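You operate a simulated robot arm through the tools that you are given. There is no shell and no other tool. Be economical: measure what you need, move in short steps, check, and stop when the job is done.

You run a simulated two-armed robot. Do the job below in one go: nothing can be reset, and whatever is moved stays where it is left.

JOB
Carry the violet basket with both arms and set it on the end of the steel bench by the winding machine.

It is judged by the outcome, as a careful person would: the job done as asked, and still so three seconds after it is handed in. It fails if anything else is knocked over, pushed out of place, dropped, spilled or broken.

ROBOT AND FRAMES
Two 7-joint arms with two-finger parallel grippers on one trunk, on a base that drives. Base frame: it is fixed to the floor where the robot stands at the start and does not move with it; the origin is under the middle of the robot, x ahead of it, y to its left, z up. Lengths are in m, angles in degrees, forces in N, time in s.
The left shoulder is at the start at [0.05, 0.158, 0.983], the right one opposite. With the tool pointing down near the work surface each hand reaches from about 0.1 to 0.66 m from the robot's upright axis, wherever it stands, measured 20 degrees to its own side. Places, roughly: end of the steel bench by the winding machine [3.6, -2.5, 0.7]. Payload 3.91 kg a hand.
The TCP of each hand is the grasp point between the finger pads, 0.03 m short of the fingertips. In the tool frame z runs along the fingers and y along their closing line. Largest opening 0.11 m; finger width 0.02, thickness 0.01; the body of the gripper, 0.048 by 0.112 m, starts 0.055 m behind the TCP.
Orientation is that of the tool frame in the base frame, as a unit quaternion [x, y, z, w]. With the fingers straight down and closing along the base's y, the tool's x points along the base's -x, its y along +y and its z along -z.

CONTROLS
- The arms move only by the tool send_rows. It takes "left_targets", "right_targets" or both (then of equal length, played together; a hand with none holds still); each is a list of rows, each an object of numbers (a shift or turn left out is 0, a gripper value left out holds the last): "dx", "dy", "dz": the shift along the tool's x, y, z in m; "wx", "wy", "wz": the turn, a rotation vector about the tool's x, y, z in degrees; "jaw": the opening, from 0 (shut) to 1 (fully open). In form: [{"dx": .., "dy": .., "dz": .., "wx": .., "wy": .., "wz": .., "jaw": ..}, ...]. A call has 1 to 20 rows; each row is the pose to reach, as a shift and turn from the pose commanded when the call began, along the tool's axes at that moment. Each row takes 0.2 s and may step no farther than 0.05 m and 8.6 degrees from the row before; otherwise, or with a gripper value out of range, the whole call is refused. A pose out of reach is approached as far as the arm can. The call stops where the force on the tool passes 40 N (or 10 N more than at its start, if that is more) or the arm is blocked; 0.2 s more then pass. Each finger travels about 0.153 m/s and halts on what it meets, pressing with about 22 N; the grip force reading is that of the motor and also rises with nothing between the fingers. The clock runs only during rows and for 0.2 s after the last one: add rows that repeat a pose to give the fingers time. It gives the time, the measured TCP pose, the force on the tool (base axes), the opening and the grip force at its end, in the units of the frame above (readings bear some noise), with the torque about the TCP (base axes, N m) and any sound that the robot's microphone picked up.
- Cameras (640 x 400 px; columns grow to the right, rows downward): "scene" is now at [0.1305, -0.014, 1.116]; the picture's right is [-0.16, -0.99, 0.00], its down [-0.64, 0.10, -0.76] and it looks along [0.75, -0.12, -0.65] (base axes); focal length 267 px, centre (320, 200). "left" rides on the left gripper at [0.072, -0.017, -0.103] in its tool frame; the picture's right is [0.23, 0.97, 0.00], its down [-0.76, 0.18, -0.62] and it looks along [-0.61, 0.14, 0.78] (tool axes); focal length 222 px, centre (320, 200). "right" rides on the right gripper at [0.072, 0.017, -0.103] in its tool frame; the picture's right is [-0.23, 0.97, 0.00], its down [-0.76, -0.18, -0.62] and it looks along [-0.61, -0.14, 0.78] (tool axes); focal length 222 px, centre (320, 200). There is no depth. A picture from a camera that has moved, and an enlarged one, comes with that camera's place and axes in the base frame and with its lens. The place of the scene camera against the robot may be out by one fixed shift of up to 0.012 m in any direction.
- grab_frame(camera): a new picture of that camera. It takes no simulated time.
- lift_body(by): slides the trunk up (or, below 0, down) by that many m; the arms and the scene camera ride with it, the base frame stays. It gives what a move gives, with no picture.
- steer(legs): drives the robot by 1 to 6 legs, each [ahead, turn to the left] in m and degrees, along the robot's own axes; the way and the turn of a leg run together, so that a leg with both is an arc; at most 1.5 m and 180 degrees a leg. The arms and the cameras ride along, it lands a little off, and it stops where it bumps. It gives what a move gives.
- turn_head(pan, tilt): turns the head with the scene camera to pan (to the left, within 80 degrees either way) and tilt (down, from -29 to 69), counted from straight ahead of the robot. It gives what a move gives.
- zoom(camera, box): a new picture of the part [left, top, right, bottom] of that camera's present view, enlarged. It takes no simulated time.
- finish_job(): hands the job in; it is judged then, once.

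Go step by step. Nothing tells you exact positions but the pictures and the camera data: compare them with the known pose of the tool, close in by small moves and look again before you grip or let go. The budget is 120 turns and 88 pictures, counting those below and the enlarged ones. Unless the task says otherwise, let go and move clear before handing in, and close with one line.

The tools are called after ">>>" as name(argument=value, ...) on one line, values as JSON. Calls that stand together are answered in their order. send_rows: Moves the arms, as the interface text tells. Its arguments: {"type":"object","properties":{"left_targets":{"type":"array"},"right_targets":{"type":"array"}},"required":[]} The other tools are called the same way: lift_body (by) slides the trunk up or down; steer (legs) drives the base; turn_head (pan, tilt) turns the head that bears the scene camera; grab_frame (camera) takes a picture; zoom (camera, box) takes an enlarged picture of a part of a camera's view; finish_job () hands the job in.

At the start:

```text
t: 0.0
left_position: [0.4607, 0.0719, 0.9004]
left_orientation: [-0.001, 1.0, 0.0, -0.001]
left_wrist_force: [0.2, 0.4, 0.7]
left_moment: [-0.03, 0.0, 0.02]
left_width: 0.1099
left_grip_force: 0.0
right_position: [0.4372, -0.3059, 0.912]
right_orientation: [-0.001, 1.0, 0.0, -0.001]
right_wrist_force: [-0.8, 0.8, 0.1]
right_moment: [0.02, -0.05, 0.03]
right_width: 0.1099
right_grip_force: 0.0
trunk travel left (down, up): [-0.225, 0.257]
robot x, y, heading: [-0.0011, -0.0007, -0.2]
head pan, tilt: [-9.0, 40.6]
```

scene: 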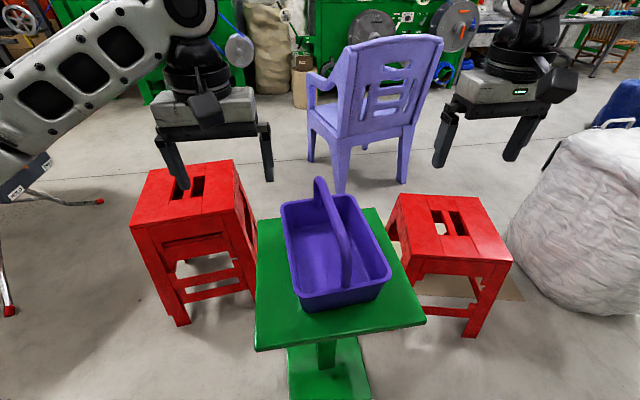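
right: 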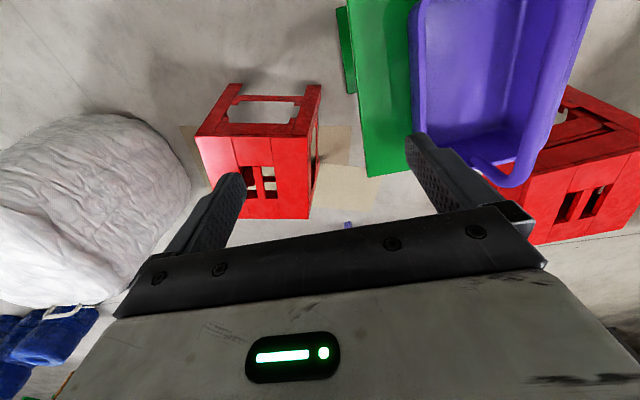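
left: 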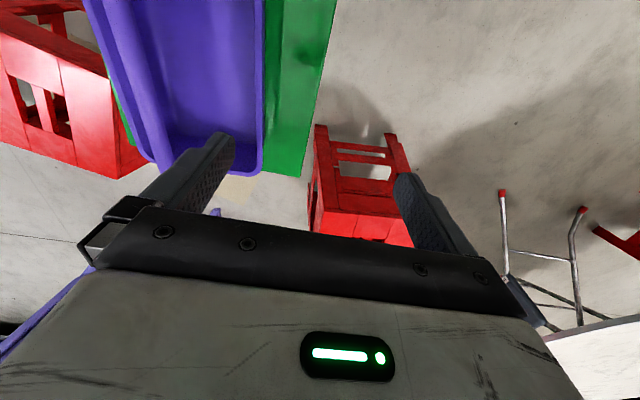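

The violet basket stands on the green stand, with its rim at about x 0.38–0.62, y −0.19–0.0, z 0.69. I'll look closer at it, then look toward the bench to plan the way.

>>> zoom(camera="scene", box=[240, 160, 440, 360])

>>> turn_head(pan=-35, tilt=12)

>>> grab_frame(camera="scene")

```text
2.00 times, centred on (340, 260) of scene
camera zoom: at [0.1305, -0.014, 1.116], right [-0.16, -0.99, 0.0], down [-0.64, 0.1, -0.76], along [0.75, -0.12, -0.65], focal length 534 px, centre (280, 80)
```

zoom: 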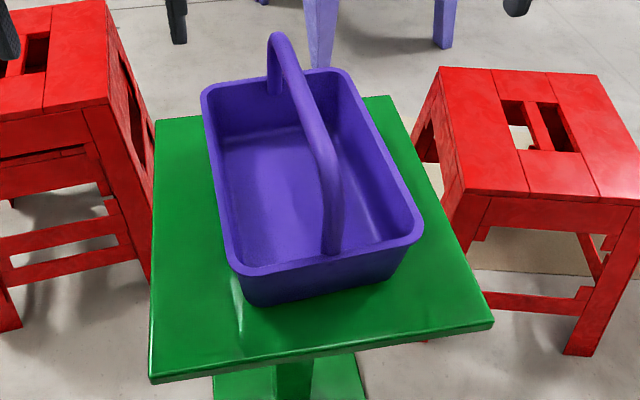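

```text
t: 0.9
left_position: [0.4596, 0.0722, 0.9]
left_orientation: [0.0, 1.0, 0.0, 0.0]
left_wrist_force: [0.1, 0.5, 0.3]
left_moment: [0.02, 0.01, 0.0]
left_width: 0.11
left_grip_force: 0.0
right_position: [0.4385, -0.3057, 0.9122]
right_orientation: [0.001, 1.0, 0.001, 0.0]
right_wrist_force: [0.2, 0.4, 0.1]
right_moment: [0.0, 0.02, -0.01]
right_width: 0.11
right_grip_force: 0.1
trunk travel left (down, up): [-0.225, 0.257]
robot x, y, heading: [0.0016, -0.0, 0.1]
head pan, tilt: [-35.0, 12.0]
```

```text
83 pictures are left
camera scene: at [0.1233, -0.0542, 1.1612], right [-0.57, -0.82, 0.0], down [-0.17, 0.12, -0.98], along [0.8, -0.56, -0.21], focal length 267 px, centre (320, 200)
```

scene: 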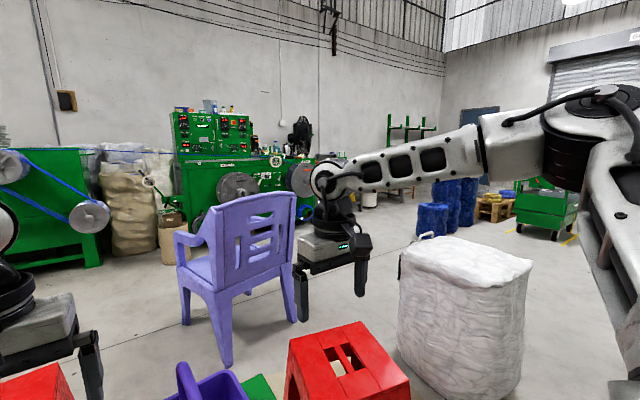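

I'll check the bench area, which is hidden behind the right arm, by zooming and looking around.

>>> zoom(camera="scene", box=[160, 90, 480, 290])

>>> turn_head(pan=-5, tilt=62)

>>> grab_frame(camera="scene")

```text
2.00 times, centred on (320, 190) of scene
camera zoom: at [0.1233, -0.0542, 1.1612], right [-0.57, -0.82, 0.0], down [-0.17, 0.12, -0.98], along [0.8, -0.56, -0.21], focal length 534 px, centre (320, 220)
```

zoom: 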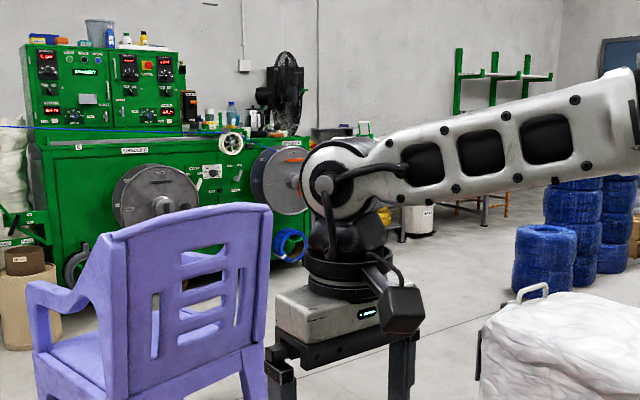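

```text
t: 2.1
left_position: [0.4605, 0.072, 0.8997]
left_orientation: [0.0, 1.0, 0.0, 0.0]
left_wrist_force: [0.0, 0.2, 1.0]
left_moment: [-0.01, -0.01, 0.0]
left_width: 0.11
left_grip_force: 0.1
right_position: [0.4384, -0.3064, 0.9121]
right_orientation: [0.0, 1.0, -0.001, -0.001]
right_wrist_force: [-0.2, 0.0, -0.3]
right_moment: [0.01, -0.01, -0.01]
right_width: 0.1098
right_grip_force: 0.1
trunk travel left (down, up): [-0.225, 0.257]
robot x, y, heading: [0.0008, 0.0033, -0.1]
head pan, tilt: [-5.0, 62.0]
```

```text
81 pictures are left
camera scene: at [0.111, -0.0064, 1.0878], right [-0.09, -1.0, 0.0], down [-0.88, 0.08, -0.47], along [0.47, -0.04, -0.88], focal length 267 px, centre (320, 200)
```

scene: 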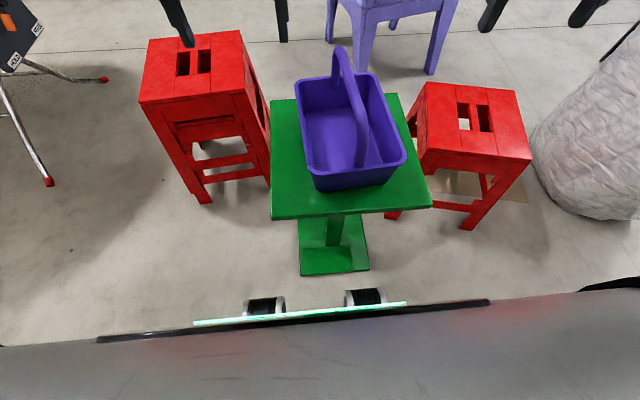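

Now a zoomed view of the basket from this steeper angle for measuring.

>>> zoom(camera="scene", box=[260, 30, 440, 210])

>>> zoom(camera="left", box=[60, 0, 340, 200])

>>> zoom(camera="right", box=[340, 0, 620, 200])

```text
2.22 times, centred on (350, 120) of scene
camera zoom: at [0.111, -0.0064, 1.0878], right [-0.09, -1.0, 0.0], down [-0.88, 0.08, -0.47], along [0.47, -0.04, -0.88], focal length 593 px, centre (253, 378)
```

zoom: 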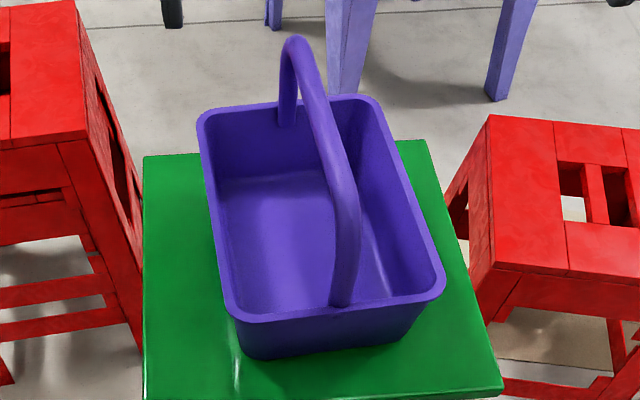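

```text
2.00 times, centred on (200, 100) of left
camera zoom: at [0.3877, 0.0549, 1.0031], right [-0.23, 0.97, 0.0], down [0.76, 0.18, 0.62], along [0.61, 0.14, -0.78], focal length 444 px, centre (560, 400)
```

zoom: 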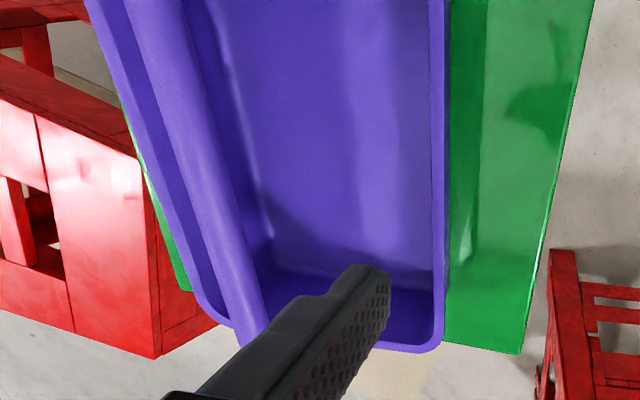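

```text
2.00 times, centred on (480, 100) of right
camera zoom: at [0.3651, -0.2897, 1.0165], right [0.23, 0.97, 0.0], down [0.76, -0.18, 0.62], along [0.61, -0.14, -0.78], focal length 444 px, centre (0, 400)
```

zoom: 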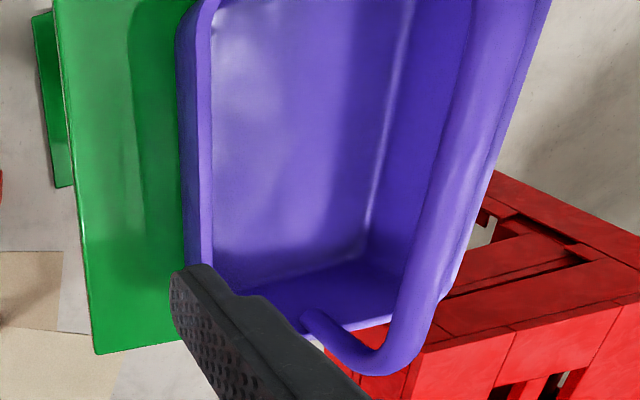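

The rim runs about 0.25 m along x, yawed roughly +3.5°. The left wall is near y −0.008, the right wall near −0.184, and the handle runs lengthwise down the middle. I'll bring both hands above their walls with the jaws part open.

>>> send_rows(left_targets=[{"dx": -0.011, "dy": -0.02, "dz": 0.012, "wz": -0.9, "jaw": 0.6}, {"dx": -0.022, "dy": -0.04, "dz": 0.025, "wz": -1.8, "jaw": 0.6}, {"dx": -0.034, "dy": -0.06, "dz": 0.037, "wz": -2.7, "jaw": 0.6}, {"dx": -0.0455, "dy": -0.08, "dz": 0.05, "wz": -3.5, "jaw": 0.6}], right_targets=[{"dx": -0.02, "dy": 0.03, "dz": 0.015, "wz": -0.9, "jaw": 0.6}, {"dx": -0.04, "dy": 0.061, "dz": 0.031, "wz": -1.8, "jaw": 0.6}, {"dx": -0.06, "dy": 0.091, "dz": 0.046, "wz": -2.7, "jaw": 0.6}, {"dx": -0.08, "dy": 0.122, "dz": 0.062, "wz": -3.5, "jaw": 0.6}])

>>> grab_frame(camera="scene")

>>> grab_frame(camera="left")

>>> grab_frame(camera="right")

```text
t: 3.1
left_position: [0.5061, -0.0072, 0.8481]
left_orientation: [-0.031, 1.0, 0.001, 0.0]
left_wrist_force: [0.1, -0.8, -0.3]
left_moment: [-0.03, -0.01, 0.01]
left_width: 0.0661
left_grip_force: 0.1
right_position: [0.5122, -0.19, 0.8524]
right_orientation: [-0.029, 1.0, 0.0, 0.001]
right_wrist_force: [0.2, -0.9, 1.3]
right_moment: [0.01, 0.0, 0.02]
right_width: 0.0662
right_grip_force: 0.1
right hand out of reach, approached as far as the arm can: row 4
trunk travel left (down, up): [-0.225, 0.257]
robot x, y, heading: [-0.0007, -0.0009, -0.1]
head pan, tilt: [-5.0, 62.0]
```

```text
77 pictures are left
camera scene: at [0.1107, -0.0065, 1.0879], right [-0.09, -1.0, 0.0], down [-0.88, 0.08, -0.47], along [0.47, -0.04, -0.88], focal length 267 px, centre (320, 200)
```

scene: 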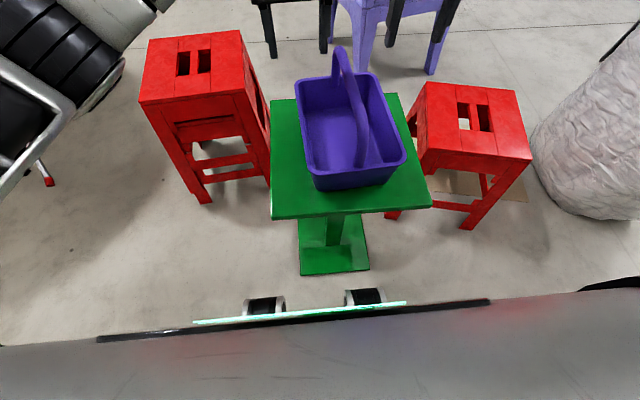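

```text
76 pictures are left
camera left: at [0.4351, -0.0286, 0.9522], right [-0.29, 0.96, 0.0], down [0.75, 0.22, 0.62], along [0.6, 0.18, -0.78], focal length 222 px, centre (320, 200)
```

left: 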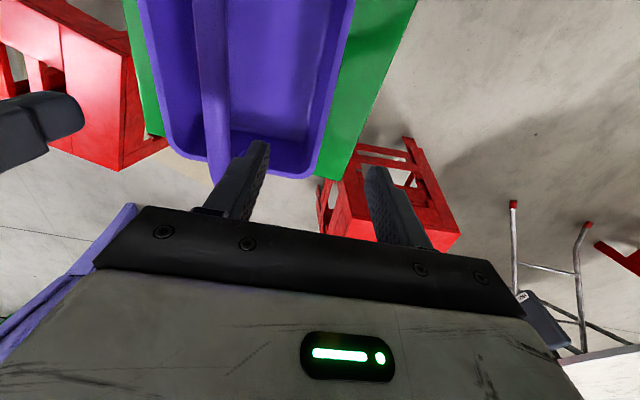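

```text
75 pictures are left
camera right: at [0.4385, -0.1779, 0.9565], right [0.17, 0.99, 0.0], down [0.77, -0.13, 0.62], along [0.62, -0.1, -0.78], focal length 222 px, centre (320, 200)
```

right: 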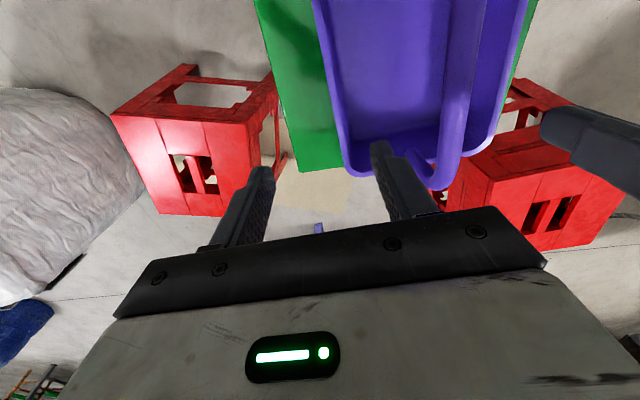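

The wrist cameras refine this: rim at z≈0.705, left rim centre at y≈−0.005, right at ≈−0.172, basket centre near x 0.488. I'll shift the hands accordingly and lower to just above the rim.

>>> send_rows(left_targets=[{"dx": 0.012, "dy": 0.002, "dz": 0.02}, {"dx": 0.023, "dy": 0.0044, "dz": 0.04}, {"dx": 0.023, "dy": 0.0044, "dz": 0.065}, {"dx": 0.023, "dy": 0.0044, "dz": 0.085}], right_targets=[{"dx": 0.009, "dy": 0.01, "dz": 0.02}, {"dx": 0.018, "dy": 0.019, "dz": 0.04}, {"dx": 0.018, "dy": 0.019, "dz": 0.065}, {"dx": 0.018, "dy": 0.019, "dz": 0.085}])

>>> grab_frame(camera="scene")

>>> grab_frame(camera="left")

>>> grab_frame(camera="right")

```text
t: 4.1
left_position: [0.4837, -0.0046, 0.7637]
left_orientation: [-0.03, 1.0, 0.0, 0.001]
left_wrist_force: [-0.3, -0.6, -0.3]
left_moment: [0.02, 0.01, -0.02]
left_width: 0.066
left_grip_force: 0.0
right_position: [0.4796, -0.1842, 0.773]
right_orientation: [-0.029, 1.0, 0.001, 0.001]
right_wrist_force: [0.0, -1.0, 0.0]
right_moment: [-0.01, 0.01, -0.03]
right_width: 0.0657
right_grip_force: 0.0
right hand out of reach, approached as far as the arm can: row 2, 3, 4
trunk travel left (down, up): [-0.225, 0.257]
robot x, y, heading: [-0.0009, -0.0001, 0.1]
head pan, tilt: [-5.0, 62.0]
```

```text
74 pictures are left
camera scene: at [0.111, -0.0064, 1.0878], right [-0.09, -1.0, 0.0], down [-0.88, 0.08, -0.47], along [0.47, -0.04, -0.88], focal length 267 px, centre (320, 200)
```

scene: 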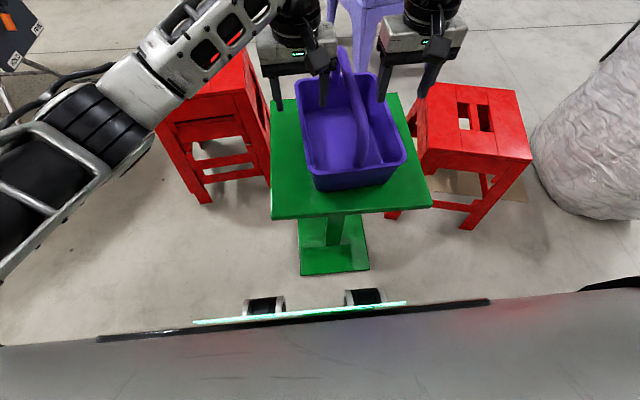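

```text
73 pictures are left
camera left: at [0.4123, -0.026, 0.8661], right [-0.29, 0.96, 0.0], down [0.75, 0.22, 0.62], along [0.6, 0.18, -0.78], focal length 222 px, centre (320, 200)
```

left: 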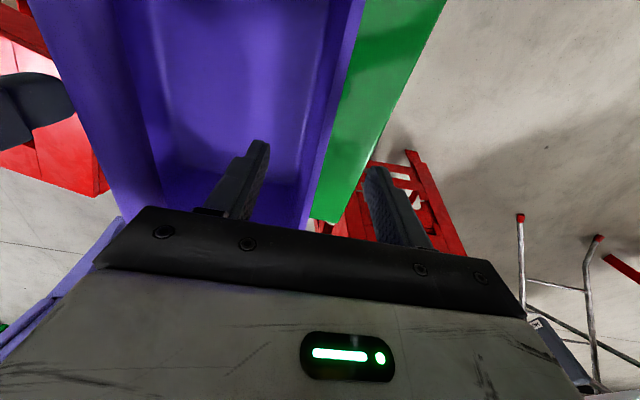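

```text
72 pictures are left
camera right: at [0.4051, -0.1723, 0.8769], right [0.17, 0.99, 0.0], down [0.77, -0.13, 0.62], along [0.62, -0.1, -0.78], focal length 222 px, centre (320, 200)
```

right: 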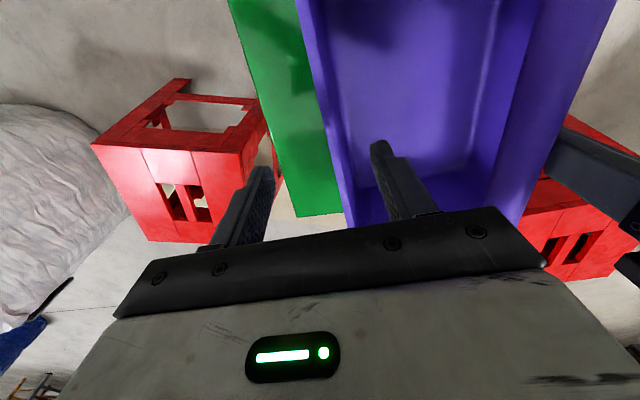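

The left hand lines up within 3 mm; the right hand stopped about 1 cm short of its wall because of reach. I'll probe whether it can get there at a smaller x.

>>> send_rows(right_targets=[{"dx": 0.01, "dy": -0.003}, {"dx": 0.02, "dy": -0.006}, {"dx": 0.02, "dy": -0.006}], left_targets=[{"dy": 0.001}, {"dy": 0.003}, {"dy": 0.003}])

```text
t: 4.9
left_position: [0.4818, -0.0015, 0.7643]
left_orientation: [-0.031, 1.0, 0.0, 0.0]
left_wrist_force: [0.3, 0.6, -0.4]
left_moment: [0.03, 0.01, 0.0]
left_width: 0.066
left_grip_force: 0.0
right_position: [0.4573, -0.189, 0.7735]
right_orientation: [-0.031, 1.0, 0.0, 0.0]
right_wrist_force: [-0.4, -0.5, 0.1]
right_moment: [-0.03, -0.01, -0.02]
right_width: 0.0659
right_grip_force: 0.0
trunk travel left (down, up): [-0.225, 0.257]
robot x, y, heading: [0.0016, -0.0012, 0.0]
head pan, tilt: [-5.0, 62.0]
```

The command is relative to the pose it actually reached, and it moved freely. Next I'll try sideways only.

>>> send_rows(right_targets=[{"dy": 0.008}, {"dy": 0.016}, {"dx": -0.01, "dy": 0.016}, {"dx": -0.02, "dy": 0.0165}, {"dx": -0.02, "dy": 0.0165}])

```text
t: 6.1
left_position: [0.4827, -0.0026, 0.7638]
left_orientation: [-0.031, 1.0, 0.0, 0.0]
left_wrist_force: [0.5, -0.5, 0.1]
left_moment: [-0.01, -0.03, -0.03]
left_width: 0.0662
left_grip_force: 0.1
right_position: [0.4748, -0.1772, 0.7763]
right_orientation: [-0.031, 1.0, 0.001, 0.001]
right_wrist_force: [-0.7, 0.6, 0.1]
right_moment: [-0.01, 0.02, -0.01]
right_width: 0.0659
right_grip_force: 0.2
right hand out of reach, approached as far as the arm can: row 4, 5
trunk travel left (down, up): [-0.225, 0.257]
robot x, y, heading: [0.0018, -0.005, 0.4]
head pan, tilt: [-5.0, 62.0]
```

The right arm's limit is about x 0.475 at this stance. There is roughly 0.1 m free between the base and the stand's foot, so I'll edge the base forward 4 cm.

>>> steer(legs=[[0.04, 0]])

>>> grab_frame(camera="scene")

```text
t: 7.0
left_position: [0.5219, -0.0015, 0.7636]
left_orientation: [-0.03, 1.0, -0.001, 0.0]
left_wrist_force: [0.2, 0.3, 0.6]
left_moment: [0.0, -0.02, 0.0]
left_width: 0.0659
left_grip_force: 0.1
right_position: [0.5142, -0.1778, 0.7758]
right_orientation: [-0.032, 0.999, 0.001, 0.001]
right_wrist_force: [0.0, 0.1, -0.3]
right_moment: [0.01, -0.01, 0.0]
right_width: 0.066
right_grip_force: 0.0
trunk travel left (down, up): [-0.225, 0.257]
robot x, y, heading: [0.0397, -0.0017, -0.1]
head pan, tilt: [-5.0, 62.0]
```

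```text
71 pictures are left
camera scene: at [0.1503, -0.0064, 1.0877], right [-0.09, -1.0, 0.0], down [-0.88, 0.08, -0.47], along [0.47, -0.04, -0.88], focal length 267 px, centre (320, 200)
```

scene: 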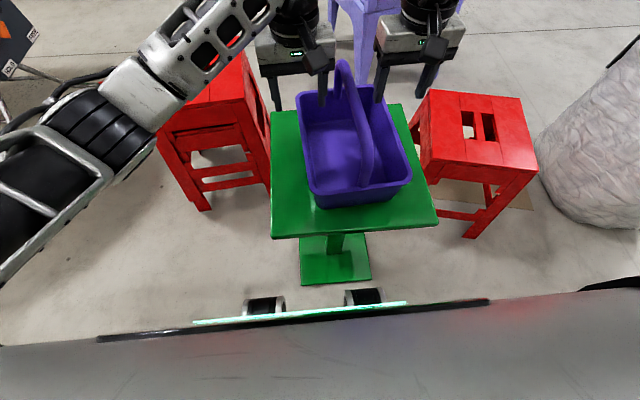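

Good: the hands moved 4 cm with the base. I'll come back to the wall midpoints and lower so the fingers start straddling the rims.

>>> send_rows(left_targets=[{"dx": 0.02, "dy": 0.001}, {"dx": 0.039, "dy": 0.0014}, {"dx": 0.039, "dy": 0.0014, "dz": 0.02}, {"dx": 0.039, "dy": 0.0014, "dz": 0.034}, {"dx": 0.039, "dy": 0.0014, "dz": 0.044}, {"dx": 0.039, "dy": 0.0014, "dz": 0.044}], right_targets=[{"dx": 0.01, "dy": 0.004}, {"dx": 0.0206, "dy": 0.0073, "dz": 0.01}, {"dx": 0.0206, "dy": 0.0073, "dz": 0.03}, {"dx": 0.0206, "dy": 0.0073, "dz": 0.045}, {"dx": 0.0206, "dy": 0.0073, "dz": 0.056}, {"dx": 0.0206, "dy": 0.0073, "dz": 0.056}])

>>> grab_frame(camera="scene")

>>> grab_frame(camera="left")

>>> grab_frame(camera="right")

```text
t: 8.4
left_position: [0.4827, -0.0032, 0.7215]
left_orientation: [-0.031, 1.0, 0.0, 0.0]
left_wrist_force: [0.0, 0.3, -0.2]
left_moment: [0.0, -0.01, 0.02]
left_width: 0.066
left_grip_force: 0.1
right_position: [0.4844, -0.1843, 0.7282]
right_orientation: [-0.031, 1.0, 0.0, 0.001]
right_wrist_force: [-0.7, -0.3, 0.1]
right_moment: [0.02, 0.01, 0.06]
right_width: 0.0659
right_grip_force: 0.1
right hand out of reach, approached as far as the arm can: row 3, 4, 5, 6
trunk travel left (down, up): [-0.225, 0.257]
robot x, y, heading: [0.0392, 0.004, 0.1]
head pan, tilt: [-5.0, 62.0]
```

```text
70 pictures are left
camera scene: at [0.1502, -0.0064, 1.0878], right [-0.09, -1.0, 0.0], down [-0.88, 0.08, -0.47], along [0.47, -0.04, -0.88], focal length 267 px, centre (320, 200)
```

scene: 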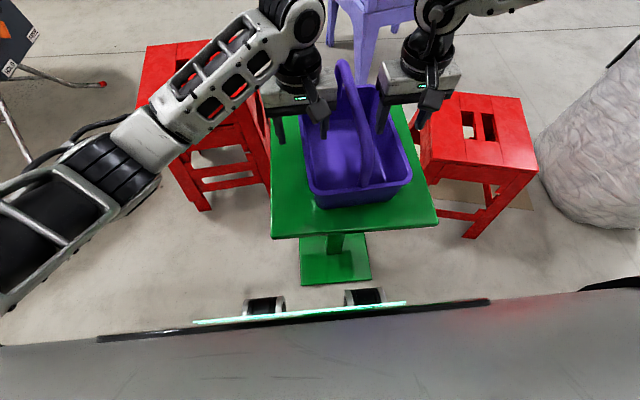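

```text
69 pictures are left
camera left: at [0.4122, -0.0238, 0.8237], right [-0.29, 0.96, 0.0], down [0.75, 0.22, 0.62], along [0.6, 0.18, -0.78], focal length 222 px, centre (320, 200)
```

left: 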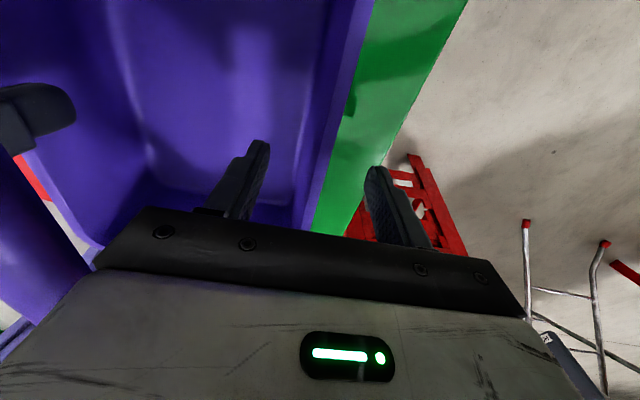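

```text
68 pictures are left
camera right: at [0.4107, -0.1729, 0.8323], right [0.17, 0.99, 0.0], down [0.77, -0.13, 0.62], along [0.62, -0.1, -0.78], focal length 222 px, centre (320, 200)
```

right: 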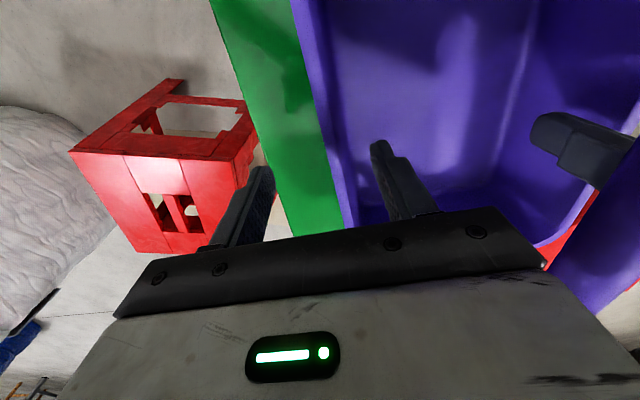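

The left hand is well placed, but the right arm is limited when it goes low and inward. I'll raise both hands clear and lower the trunk so the arms work higher relative to the shoulders.

>>> send_rows(left_targets=[{"dz": -0.04}, {"dz": -0.08}, {"dz": -0.12}, {"dz": -0.16}, {"dz": -0.19}], right_targets=[{"dz": -0.04}, {"dz": -0.08}, {"dz": -0.12}, {"dz": -0.16}, {"dz": -0.19}])

>>> lift_body(by=-0.13)

>>> grab_frame(camera="scene")

```text
t: 9.6
left_position: [0.4841, -0.0045, 0.9108]
left_orientation: [-0.032, 0.999, 0.0, -0.001]
left_wrist_force: [0.4, 0.0, 0.6]
left_moment: [-0.01, 0.02, -0.01]
left_width: 0.0658
left_grip_force: 0.0
right_position: [0.4846, -0.1807, 0.9183]
right_orientation: [-0.032, 0.999, 0.001, 0.001]
right_wrist_force: [-0.8, -0.1, 1.1]
right_moment: [-0.03, 0.0, -0.03]
right_width: 0.066
right_grip_force: 0.0
trunk travel left (down, up): [-0.225, 0.257]
robot x, y, heading: [0.0367, -0.0033, -0.0]
head pan, tilt: [-5.0, 62.0]
```

```text
t: 11.2
left_position: [0.4831, -0.0034, 0.7799]
left_orientation: [-0.031, 1.0, 0.0, 0.0]
left_wrist_force: [-0.5, 0.3, 0.5]
left_moment: [0.0, 0.0, 0.0]
left_width: 0.0658
left_grip_force: 0.1
right_position: [0.4852, -0.1807, 0.7884]
right_orientation: [-0.031, 1.0, 0.002, 0.001]
right_wrist_force: [-0.5, 0.6, 0.4]
right_moment: [0.04, -0.03, 0.01]
right_width: 0.066
right_grip_force: 0.0
trunk travel left (down, up): [-0.095, 0.387]
robot x, y, heading: [0.0373, -0.0016, -0.1]
head pan, tilt: [-5.0, 62.0]
```

```text
67 pictures are left
camera scene: at [0.1501, -0.0063, 0.9578], right [-0.09, -1.0, 0.0], down [-0.88, 0.08, -0.47], along [0.47, -0.04, -0.88], focal length 267 px, centre (320, 200)
```

scene: 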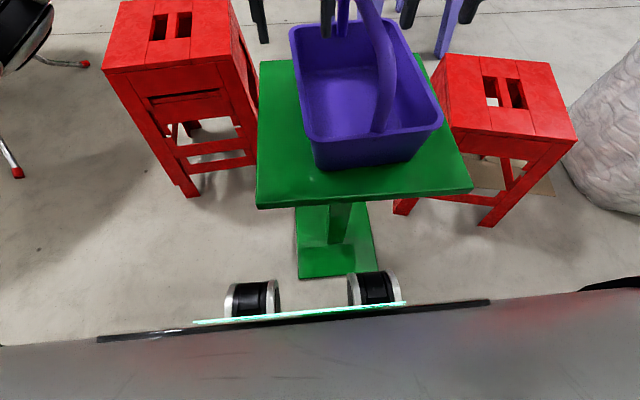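

Now I'll place the right hand over its wall and lower it partway, with the left to match.

>>> send_rows(left_targets=[{"dz": 0.0}, {"dz": 0.02}, {"dz": 0.04}, {"dz": 0.06}, {"dz": 0.06}], right_targets=[{"dx": -0.008, "dy": 0.008}, {"dx": -0.008, "dy": 0.008, "dz": 0.02}, {"dx": -0.008, "dy": 0.008, "dz": 0.045}, {"dx": -0.008, "dy": 0.008, "dz": 0.068}, {"dx": -0.008, "dy": 0.008, "dz": 0.068}])

>>> turn_head(pan=-10, tilt=42)

>>> grab_frame(camera="scene")

>>> grab_frame(camera="left")

>>> grab_frame(camera="right")

```text
t: 12.4
left_position: [0.4865, -0.0039, 0.7204]
left_orientation: [-0.031, 1.0, 0.0, 0.0]
left_wrist_force: [0.0, 0.5, 0.3]
left_moment: [0.0, 0.0, 0.0]
left_width: 0.0659
left_grip_force: 0.1
right_position: [0.4907, -0.1721, 0.7198]
right_orientation: [-0.03, 1.0, 0.001, 0.001]
right_wrist_force: [-0.8, -1.1, 0.0]
right_moment: [-0.01, 0.03, -0.01]
right_width: 0.0663
right_grip_force: 0.1
trunk travel left (down, up): [-0.095, 0.387]
robot x, y, heading: [0.0404, 0.0015, 0.0]
head pan, tilt: [-5.0, 62.0]
```

```text
t: 13.2
left_position: [0.487, -0.0051, 0.7184]
left_orientation: [-0.03, 1.0, 0.0, 0.001]
left_wrist_force: [-0.9, 0.9, 0.8]
left_moment: [0.03, 0.01, 0.02]
left_width: 0.0659
left_grip_force: 0.0
right_position: [0.4918, -0.1708, 0.7209]
right_orientation: [-0.032, 0.999, 0.001, 0.001]
right_wrist_force: [0.3, -0.4, -0.4]
right_moment: [0.03, 0.03, 0.0]
right_width: 0.0659
right_grip_force: 0.1
trunk travel left (down, up): [-0.095, 0.387]
robot x, y, heading: [0.039, -0.0005, 0.1]
head pan, tilt: [-10.0, 42.0]
```

```text
66 pictures are left
camera scene: at [0.1684, -0.0152, 0.9838], right [-0.17, -0.98, 0.0], down [-0.66, 0.12, -0.74], along [0.73, -0.13, -0.67], focal length 267 px, centre (320, 200)
```

scene: 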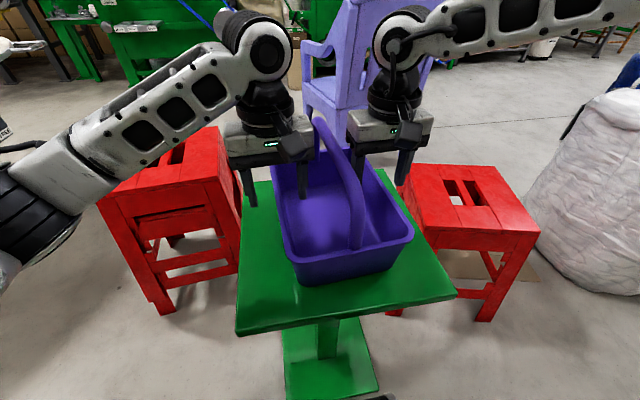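

```text
65 pictures are left
camera left: at [0.4152, -0.0251, 0.8232], right [-0.29, 0.96, 0.0], down [0.75, 0.22, 0.62], along [0.6, 0.18, -0.78], focal length 222 px, centre (320, 200)
```

left: 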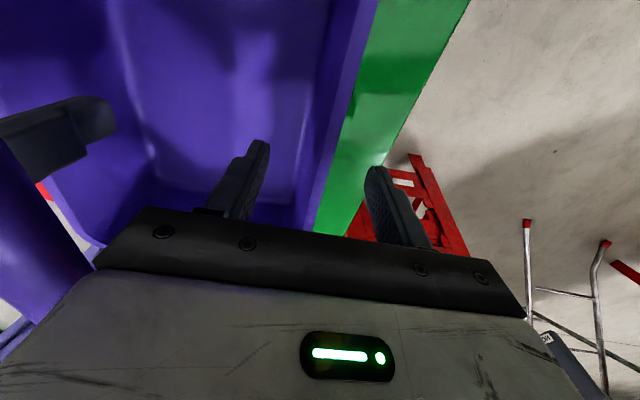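

```text
64 pictures are left
camera right: at [0.4172, -0.1597, 0.8248], right [0.17, 0.99, 0.0], down [0.77, -0.13, 0.62], along [0.62, -0.1, -0.78], focal length 222 px, centre (320, 200)
```

right: 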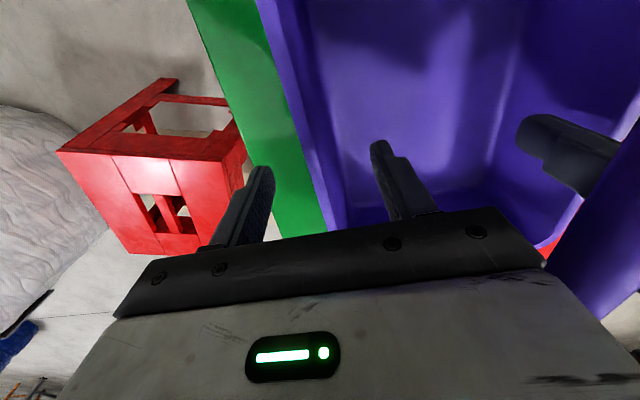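

Both hands are centred on their rims. I'll check clearance to the handle before the last lowering.

>>> zoom(camera="scene", box=[220, 80, 440, 280])

```text
2.00 times, centred on (330, 180) of scene
camera zoom: at [0.1684, -0.0152, 0.9838], right [-0.17, -0.98, 0.0], down [-0.66, 0.12, -0.74], along [0.73, -0.13, -0.67], focal length 534 px, centre (300, 240)
```

zoom: 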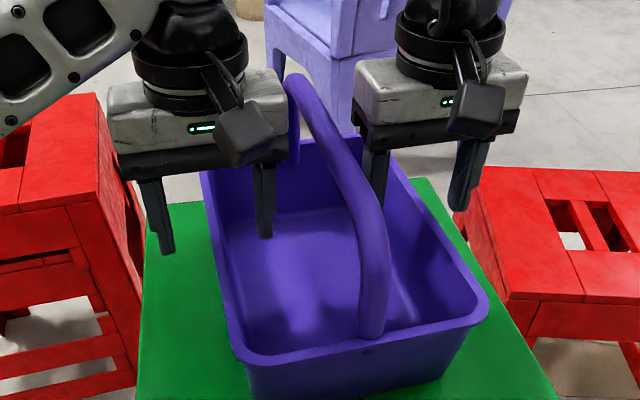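

There is enough clearance on both sides of the handle. I'll lower 2 cm more and look for contact.

>>> send_rows(left_targets=[{"dy": 0.001, "dz": 0.01}, {"dy": 0.001, "dz": 0.022}, {"dy": 0.001, "dz": 0.022}], right_targets=[{"dz": 0.01}, {"dz": 0.022}, {"dz": 0.022}])

>>> grab_frame(camera="left")

>>> grab_frame(camera="right")

>>> zoom(camera="scene", box=[220, 80, 440, 280])

```text
t: 14.0
left_position: [0.4863, -0.0036, 0.6983]
left_orientation: [-0.031, 1.0, -0.001, 0.0]
left_wrist_force: [-0.7, 0.3, 0.1]
left_moment: [0.02, 0.02, -0.01]
left_width: 0.066
left_grip_force: 0.1
right_position: [0.4922, -0.1719, 0.6994]
right_orientation: [-0.031, 1.0, 0.0, 0.001]
right_wrist_force: [1.0, 0.3, -0.2]
right_moment: [-0.02, 0.0, 0.02]
right_width: 0.066
right_grip_force: 0.0
trunk travel left (down, up): [-0.095, 0.387]
robot x, y, heading: [0.037, 0.0008, 0.3]
head pan, tilt: [-10.0, 42.0]
```

```text
62 pictures are left
camera left: at [0.4143, -0.0244, 0.8009], right [-0.29, 0.96, 0.0], down [0.75, 0.22, 0.62], along [0.6, 0.18, -0.78], focal length 222 px, centre (320, 200)
```

left: 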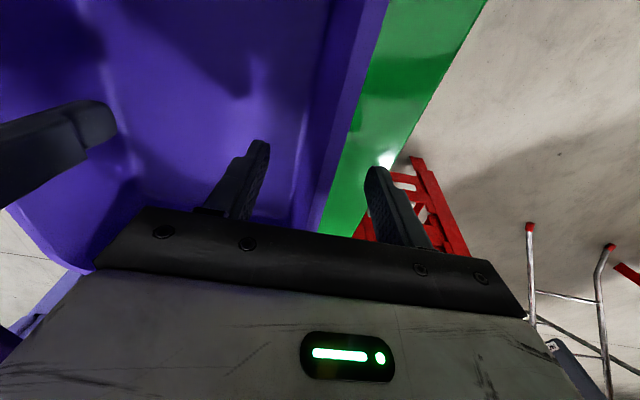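

```text
61 pictures are left
camera right: at [0.4182, -0.159, 0.8036], right [0.17, 0.99, 0.0], down [0.77, -0.13, 0.62], along [0.62, -0.1, -0.78], focal length 222 px, centre (320, 200)
```

right: 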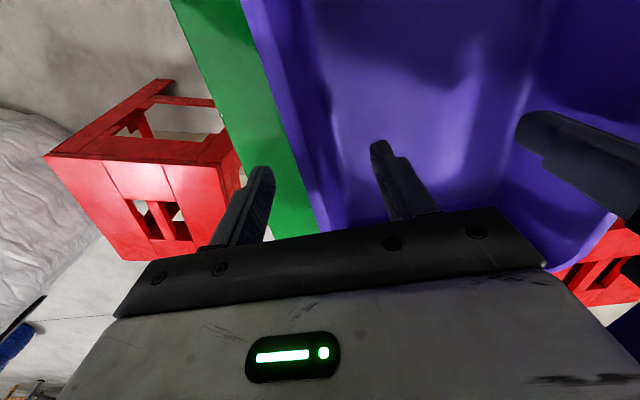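

```text
2.00 times, centred on (330, 180) of scene
camera zoom: at [0.1685, -0.0153, 0.9839], right [-0.17, -0.98, 0.0], down [-0.66, 0.12, -0.74], along [0.73, -0.13, -0.67], focal length 534 px, centre (300, 240)
```

zoom: 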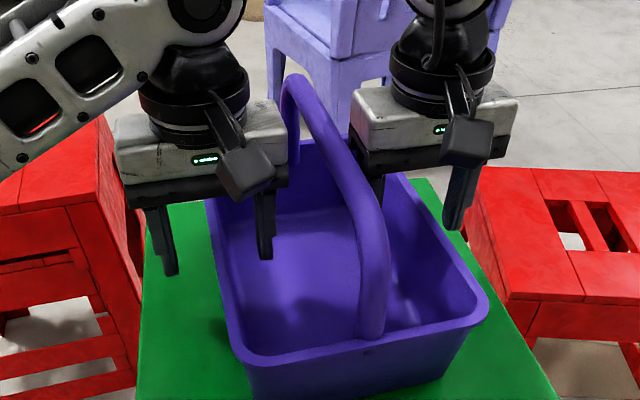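

The rims lie between the fingers. I'll drop 7 mm more and close both grippers.

>>> send_rows(left_targets=[{"dy": 0.002, "dz": 0.007}, {"dy": 0.002, "dz": 0.007, "jaw": 0.4}, {"dy": 0.002, "dz": 0.007, "jaw": 0.2}, {"dy": 0.002, "dz": 0.007, "jaw": 0.0}, {"dy": 0.002, "dz": 0.007, "jaw": 0.0}, {"dy": 0.002, "dz": 0.007, "jaw": 0.0}], right_targets=[{"dz": 0.008}, {"dz": 0.008, "jaw": 0.4}, {"dz": 0.008, "jaw": 0.2}, {"dz": 0.008, "jaw": 0.0}, {"dz": 0.008, "jaw": 0.0}, {"dz": 0.008, "jaw": 0.0}])

>>> grab_frame(camera="left")

>>> zoom(camera="scene", box=[220, 80, 440, 280])

```text
t: 15.4
left_position: [0.4846, -0.0043, 0.6922]
left_orientation: [-0.028, 1.0, -0.007, 0.001]
left_wrist_force: [4.4, -33.8, -0.4]
left_moment: [-1.26, -0.05, 0.29]
left_width: 0.0073
left_grip_force: 21.7
right_position: [0.4927, -0.1671, 0.694]
right_orientation: [-0.032, 0.999, 0.008, 0.002]
right_wrist_force: [-4.3, 34.3, 0.9]
right_moment: [1.21, 0.08, 0.14]
right_width: 0.0065
right_grip_force: 22.4
trunk travel left (down, up): [-0.095, 0.387]
robot x, y, heading: [0.0406, 0.0008, -0.0]
head pan, tilt: [-10.0, 42.0]
```

```text
59 pictures are left
camera left: at [0.4132, -0.0239, 0.7956], right [-0.28, 0.96, -0.02], down [0.75, 0.23, 0.62], along [0.6, 0.16, -0.78], focal length 222 px, centre (320, 200)
```

left: 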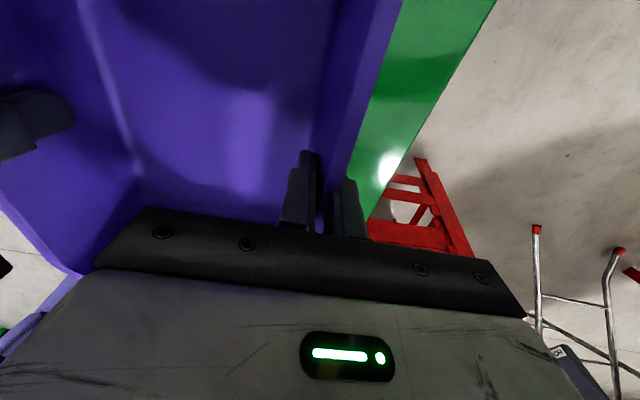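

```text
2.00 times, centred on (330, 180) of scene
camera zoom: at [0.1686, -0.0153, 0.9838], right [-0.17, -0.98, 0.0], down [-0.66, 0.12, -0.74], along [0.73, -0.13, -0.67], focal length 534 px, centre (300, 240)
```

zoom: 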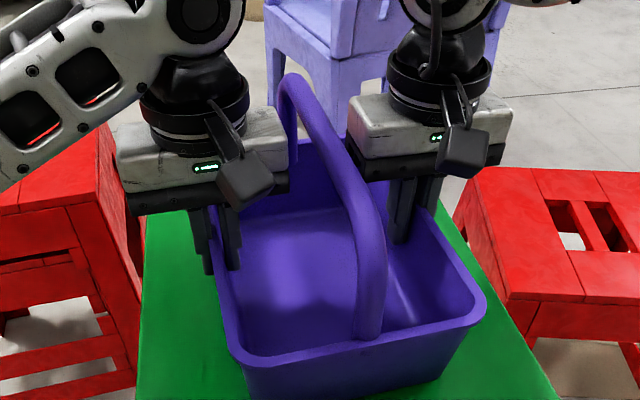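

Both rims are gripped (7 mm wall), but the hands are pulling outward with about 34 N. I'll ease both inward by a few millimetres.

>>> send_rows(left_targets=[{"dy": -0.002}, {"dy": -0.004}, {"dy": -0.004}], right_targets=[{"dy": 0.002}, {"dy": 0.004}, {"dy": 0.004}])

```text
t: 16.2
left_position: [0.4853, -0.0049, 0.6909]
left_orientation: [-0.032, 0.999, -0.003, 0.0]
left_wrist_force: [3.1, -16.7, 0.4]
left_moment: [-1.13, 0.28, 0.22]
left_width: 0.0076
left_grip_force: 22.0
right_position: [0.4935, -0.1668, 0.6926]
right_orientation: [-0.029, 1.0, 0.003, 0.002]
right_wrist_force: [-2.3, 13.3, 11.0]
right_moment: [1.03, 0.57, 0.34]
right_width: 0.0073
right_grip_force: 22.0
trunk travel left (down, up): [-0.095, 0.387]
robot x, y, heading: [0.0404, -0.0003, -0.3]
head pan, tilt: [-10.0, 42.0]
```

The force has halved. I'll ease 2.5 mm more, then lift 2 cm as a test.

>>> send_rows(left_targets=[{"dy": -0.0025}, {"dy": -0.0025}, {"dy": -0.0025, "dz": -0.005}, {"dy": -0.0025, "dz": -0.01}, {"dy": -0.0025, "dz": -0.02}, {"dy": -0.0025, "dz": -0.02}], right_targets=[{"dy": 0.0025}, {"dy": 0.0025}, {"dy": 0.0025, "dz": -0.005}, {"dy": 0.0025, "dz": -0.01}, {"dy": 0.0025, "dz": -0.02}, {"dy": 0.0025, "dz": -0.02}])

>>> zoom(camera="scene", box=[220, 80, 440, 280])

```text
t: 17.6
left_position: [0.4854, -0.0037, 0.7103]
left_orientation: [-0.035, 0.999, 0.003, 0.0]
left_wrist_force: [4.3, 19.6, -0.7]
left_moment: [-0.81, -0.12, 0.37]
left_width: 0.0073
left_grip_force: 22.4
right_position: [0.492, -0.1661, 0.7107]
right_orientation: [-0.03, 1.0, -0.001, -0.002]
right_wrist_force: [-3.4, -20.1, -1.5]
right_moment: [0.74, 0.09, 0.4]
right_width: 0.0083
right_grip_force: 22.0
trunk travel left (down, up): [-0.095, 0.387]
robot x, y, heading: [0.0378, -0.0003, 0.0]
head pan, tilt: [-10.0, 42.0]
```

```text
2.00 times, centred on (330, 180) of scene
camera zoom: at [0.1686, -0.0153, 0.9838], right [-0.17, -0.98, 0.0], down [-0.66, 0.12, -0.74], along [0.73, -0.13, -0.67], focal length 534 px, centre (300, 240)
```

zoom: 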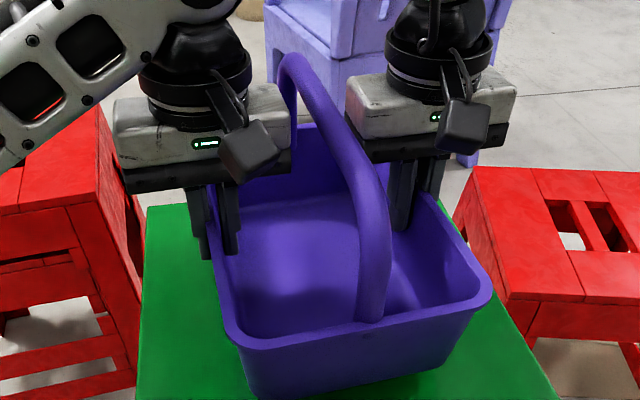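

The basket rises with the hands. I'll relax the slight squeeze and lift further to clear the stand.

>>> send_rows(left_targets=[{"dy": 0.0012}, {"dy": 0.0012, "dz": -0.02}, {"dy": 0.0012, "dz": -0.04}, {"dy": 0.0012, "dz": -0.06}, {"dy": 0.0012, "dz": -0.08}, {"dy": 0.0012, "dz": -0.08}], right_targets=[{"dy": -0.0012}, {"dy": -0.0012, "dz": -0.02}, {"dy": -0.0012, "dz": -0.04}, {"dy": -0.0012, "dz": -0.06}, {"dy": -0.0012, "dz": -0.08}, {"dy": -0.0012, "dz": -0.08}])

>>> grab_frame(camera="scene")

```text
t: 19.0
left_position: [0.4823, -0.0043, 0.7907]
left_orientation: [-0.03, 1.0, -0.002, -0.001]
left_wrist_force: [6.4, 1.2, -1.4]
left_moment: [-0.92, -0.51, 0.5]
left_width: 0.0072
left_grip_force: 22.0
right_position: [0.4926, -0.1669, 0.7914]
right_orientation: [-0.032, 0.999, 0.003, 0.001]
right_wrist_force: [-5.4, -0.4, -1.3]
right_moment: [0.93, 0.52, 0.48]
right_width: 0.0077
right_grip_force: 22.3
trunk travel left (down, up): [-0.095, 0.387]
robot x, y, heading: [0.0383, 0.002, -0.1]
head pan, tilt: [-10.0, 42.0]
```

```text
56 pictures are left
camera scene: at [0.1686, -0.0153, 0.9838], right [-0.17, -0.98, 0.0], down [-0.66, 0.12, -0.74], along [0.73, -0.13, -0.67], focal length 267 px, centre (320, 200)
```

scene: 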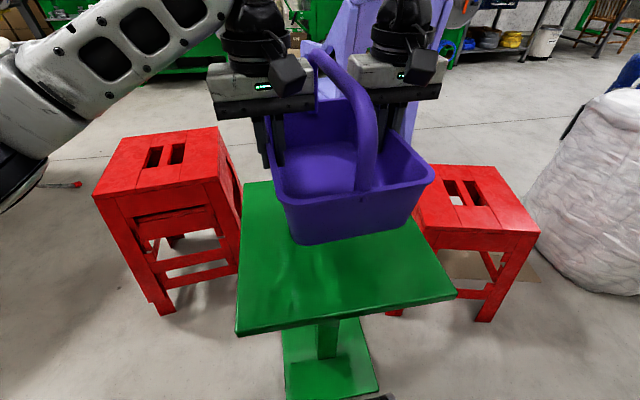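

The basket is lifted cleanly. I'll raise the trunk for clearance and back straight off from the stand.

>>> lift_body(by=0.16)

>>> steer(legs=[[-0.35, 0]])

>>> turn_head(pan=-45, tilt=25)

>>> grab_frame(camera="scene")

```text
t: 20.8
left_position: [0.4831, -0.0057, 0.9514]
left_orientation: [-0.03, 1.0, -0.002, 0.001]
left_wrist_force: [4.3, -15.1, -1.2]
left_moment: [-1.14, 0.29, 0.38]
left_width: 0.0074
left_grip_force: 21.7
right_position: [0.4926, -0.167, 0.9502]
right_orientation: [-0.031, 1.0, 0.003, 0.001]
right_wrist_force: [-5.6, 16.3, -2.0]
right_moment: [1.13, -0.3, 0.36]
right_width: 0.0078
right_grip_force: 21.8
trunk travel left (down, up): [-0.255, 0.227]
robot x, y, heading: [0.0373, 0.0004, -0.2]
head pan, tilt: [-10.0, 42.0]
```

```text
t: 23.1
left_position: [0.1291, -0.0062, 0.9508]
left_orientation: [-0.03, 1.0, -0.003, 0.0]
left_wrist_force: [4.9, -17.4, -1.6]
left_moment: [-1.08, -0.1, 0.34]
left_width: 0.0067
left_grip_force: 21.8
right_position: [0.1376, -0.1677, 0.9509]
right_orientation: [-0.03, 1.0, 0.003, 0.0]
right_wrist_force: [-4.6, 17.1, -2.2]
right_moment: [1.05, 0.05, 0.33]
right_width: 0.0077
right_grip_force: 22.1
trunk travel left (down, up): [-0.255, 0.227]
robot x, y, heading: [-0.3147, -0.0002, -0.3]
head pan, tilt: [-10.0, 42.0]
```

```text
t: 24.1
left_position: [0.1298, -0.0064, 0.9513]
left_orientation: [-0.03, 1.0, -0.003, 0.001]
left_wrist_force: [3.8, -0.2, -2.5]
left_moment: [-0.95, -0.02, 0.28]
left_width: 0.0072
left_grip_force: 22.4
right_position: [0.1384, -0.1667, 0.9513]
right_orientation: [-0.03, 1.0, 0.002, -0.001]
right_wrist_force: [-3.2, -0.7, -2.2]
right_moment: [0.95, -0.02, 0.35]
right_width: 0.0075
right_grip_force: 22.2
trunk travel left (down, up): [-0.255, 0.227]
robot x, y, heading: [-0.3129, 0.0009, 0.1]
head pan, tilt: [-45.0, 25.0]
```

```text
55 pictures are left
camera scene: at [-0.2017, -0.0659, 1.1701], right [-0.71, -0.71, 0.0], down [-0.3, 0.3, -0.91], along [0.64, -0.64, -0.42], focal length 267 px, centre (320, 200)
```

scene: 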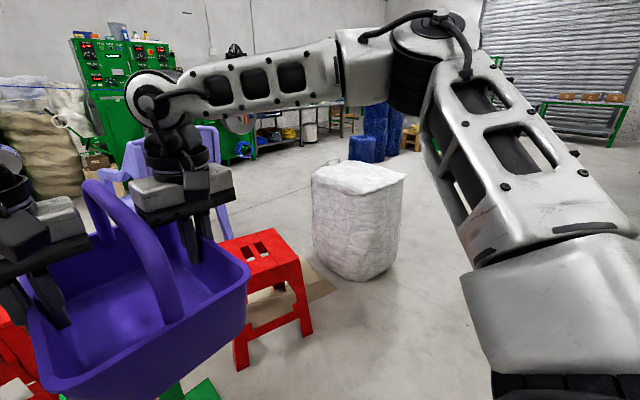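

The sack stands around (0.85, −1.45), so the route has to go around its right-hand side. I'll look further right and back at the bench.

>>> zoom(camera="scene", box=[200, 80, 440, 230])

>>> turn_head(pan=-80, tilt=25)

>>> grab_frame(camera="scene")

```text
2.67 times, centred on (320, 155) of scene
camera zoom: at [-0.2017, -0.0659, 1.1701], right [-0.71, -0.71, 0.0], down [-0.3, 0.3, -0.91], along [0.64, -0.64, -0.42], focal length 712 px, centre (320, 320)
```

zoom: 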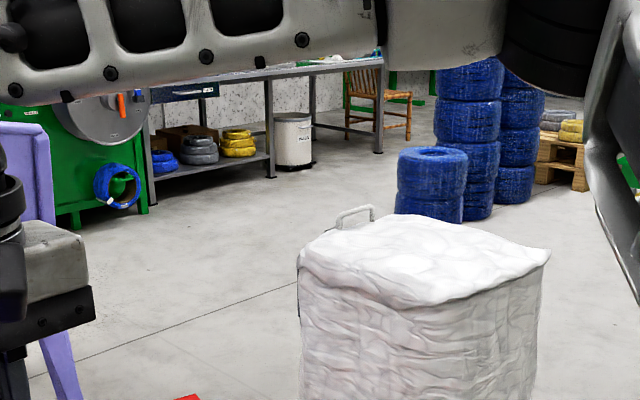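

```text
t: 25.1
left_position: [0.1303, -0.0056, 0.9507]
left_orientation: [-0.03, 1.0, -0.004, 0.001]
left_wrist_force: [4.3, -0.4, -1.3]
left_moment: [-0.94, -0.34, 0.3]
left_width: 0.0068
left_grip_force: 21.7
right_position: [0.1384, -0.1681, 0.951]
right_orientation: [-0.03, 1.0, 0.003, -0.001]
right_wrist_force: [-4.4, 0.7, -1.9]
right_moment: [0.87, 0.29, 0.4]
right_width: 0.0075
right_grip_force: 22.2
trunk travel left (down, up): [-0.255, 0.227]
robot x, y, heading: [-0.3128, -0.0009, -0.3]
head pan, tilt: [-80.0, 25.0]
```

```text
53 pictures are left
camera scene: at [-0.2508, -0.0914, 1.1701], right [-0.98, -0.17, 0.0], down [-0.07, 0.42, -0.91], along [0.16, -0.89, -0.42], focal length 267 px, centre (320, 200)
```

scene: 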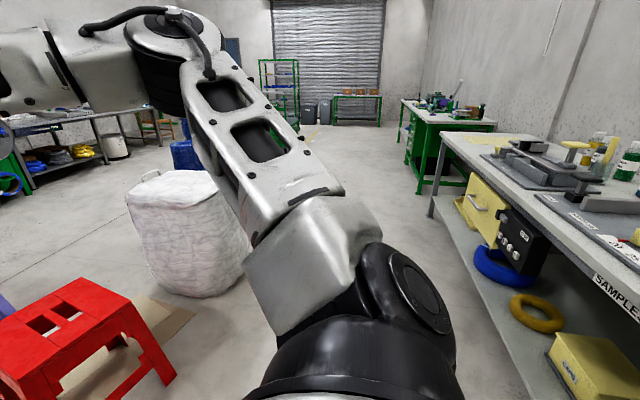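

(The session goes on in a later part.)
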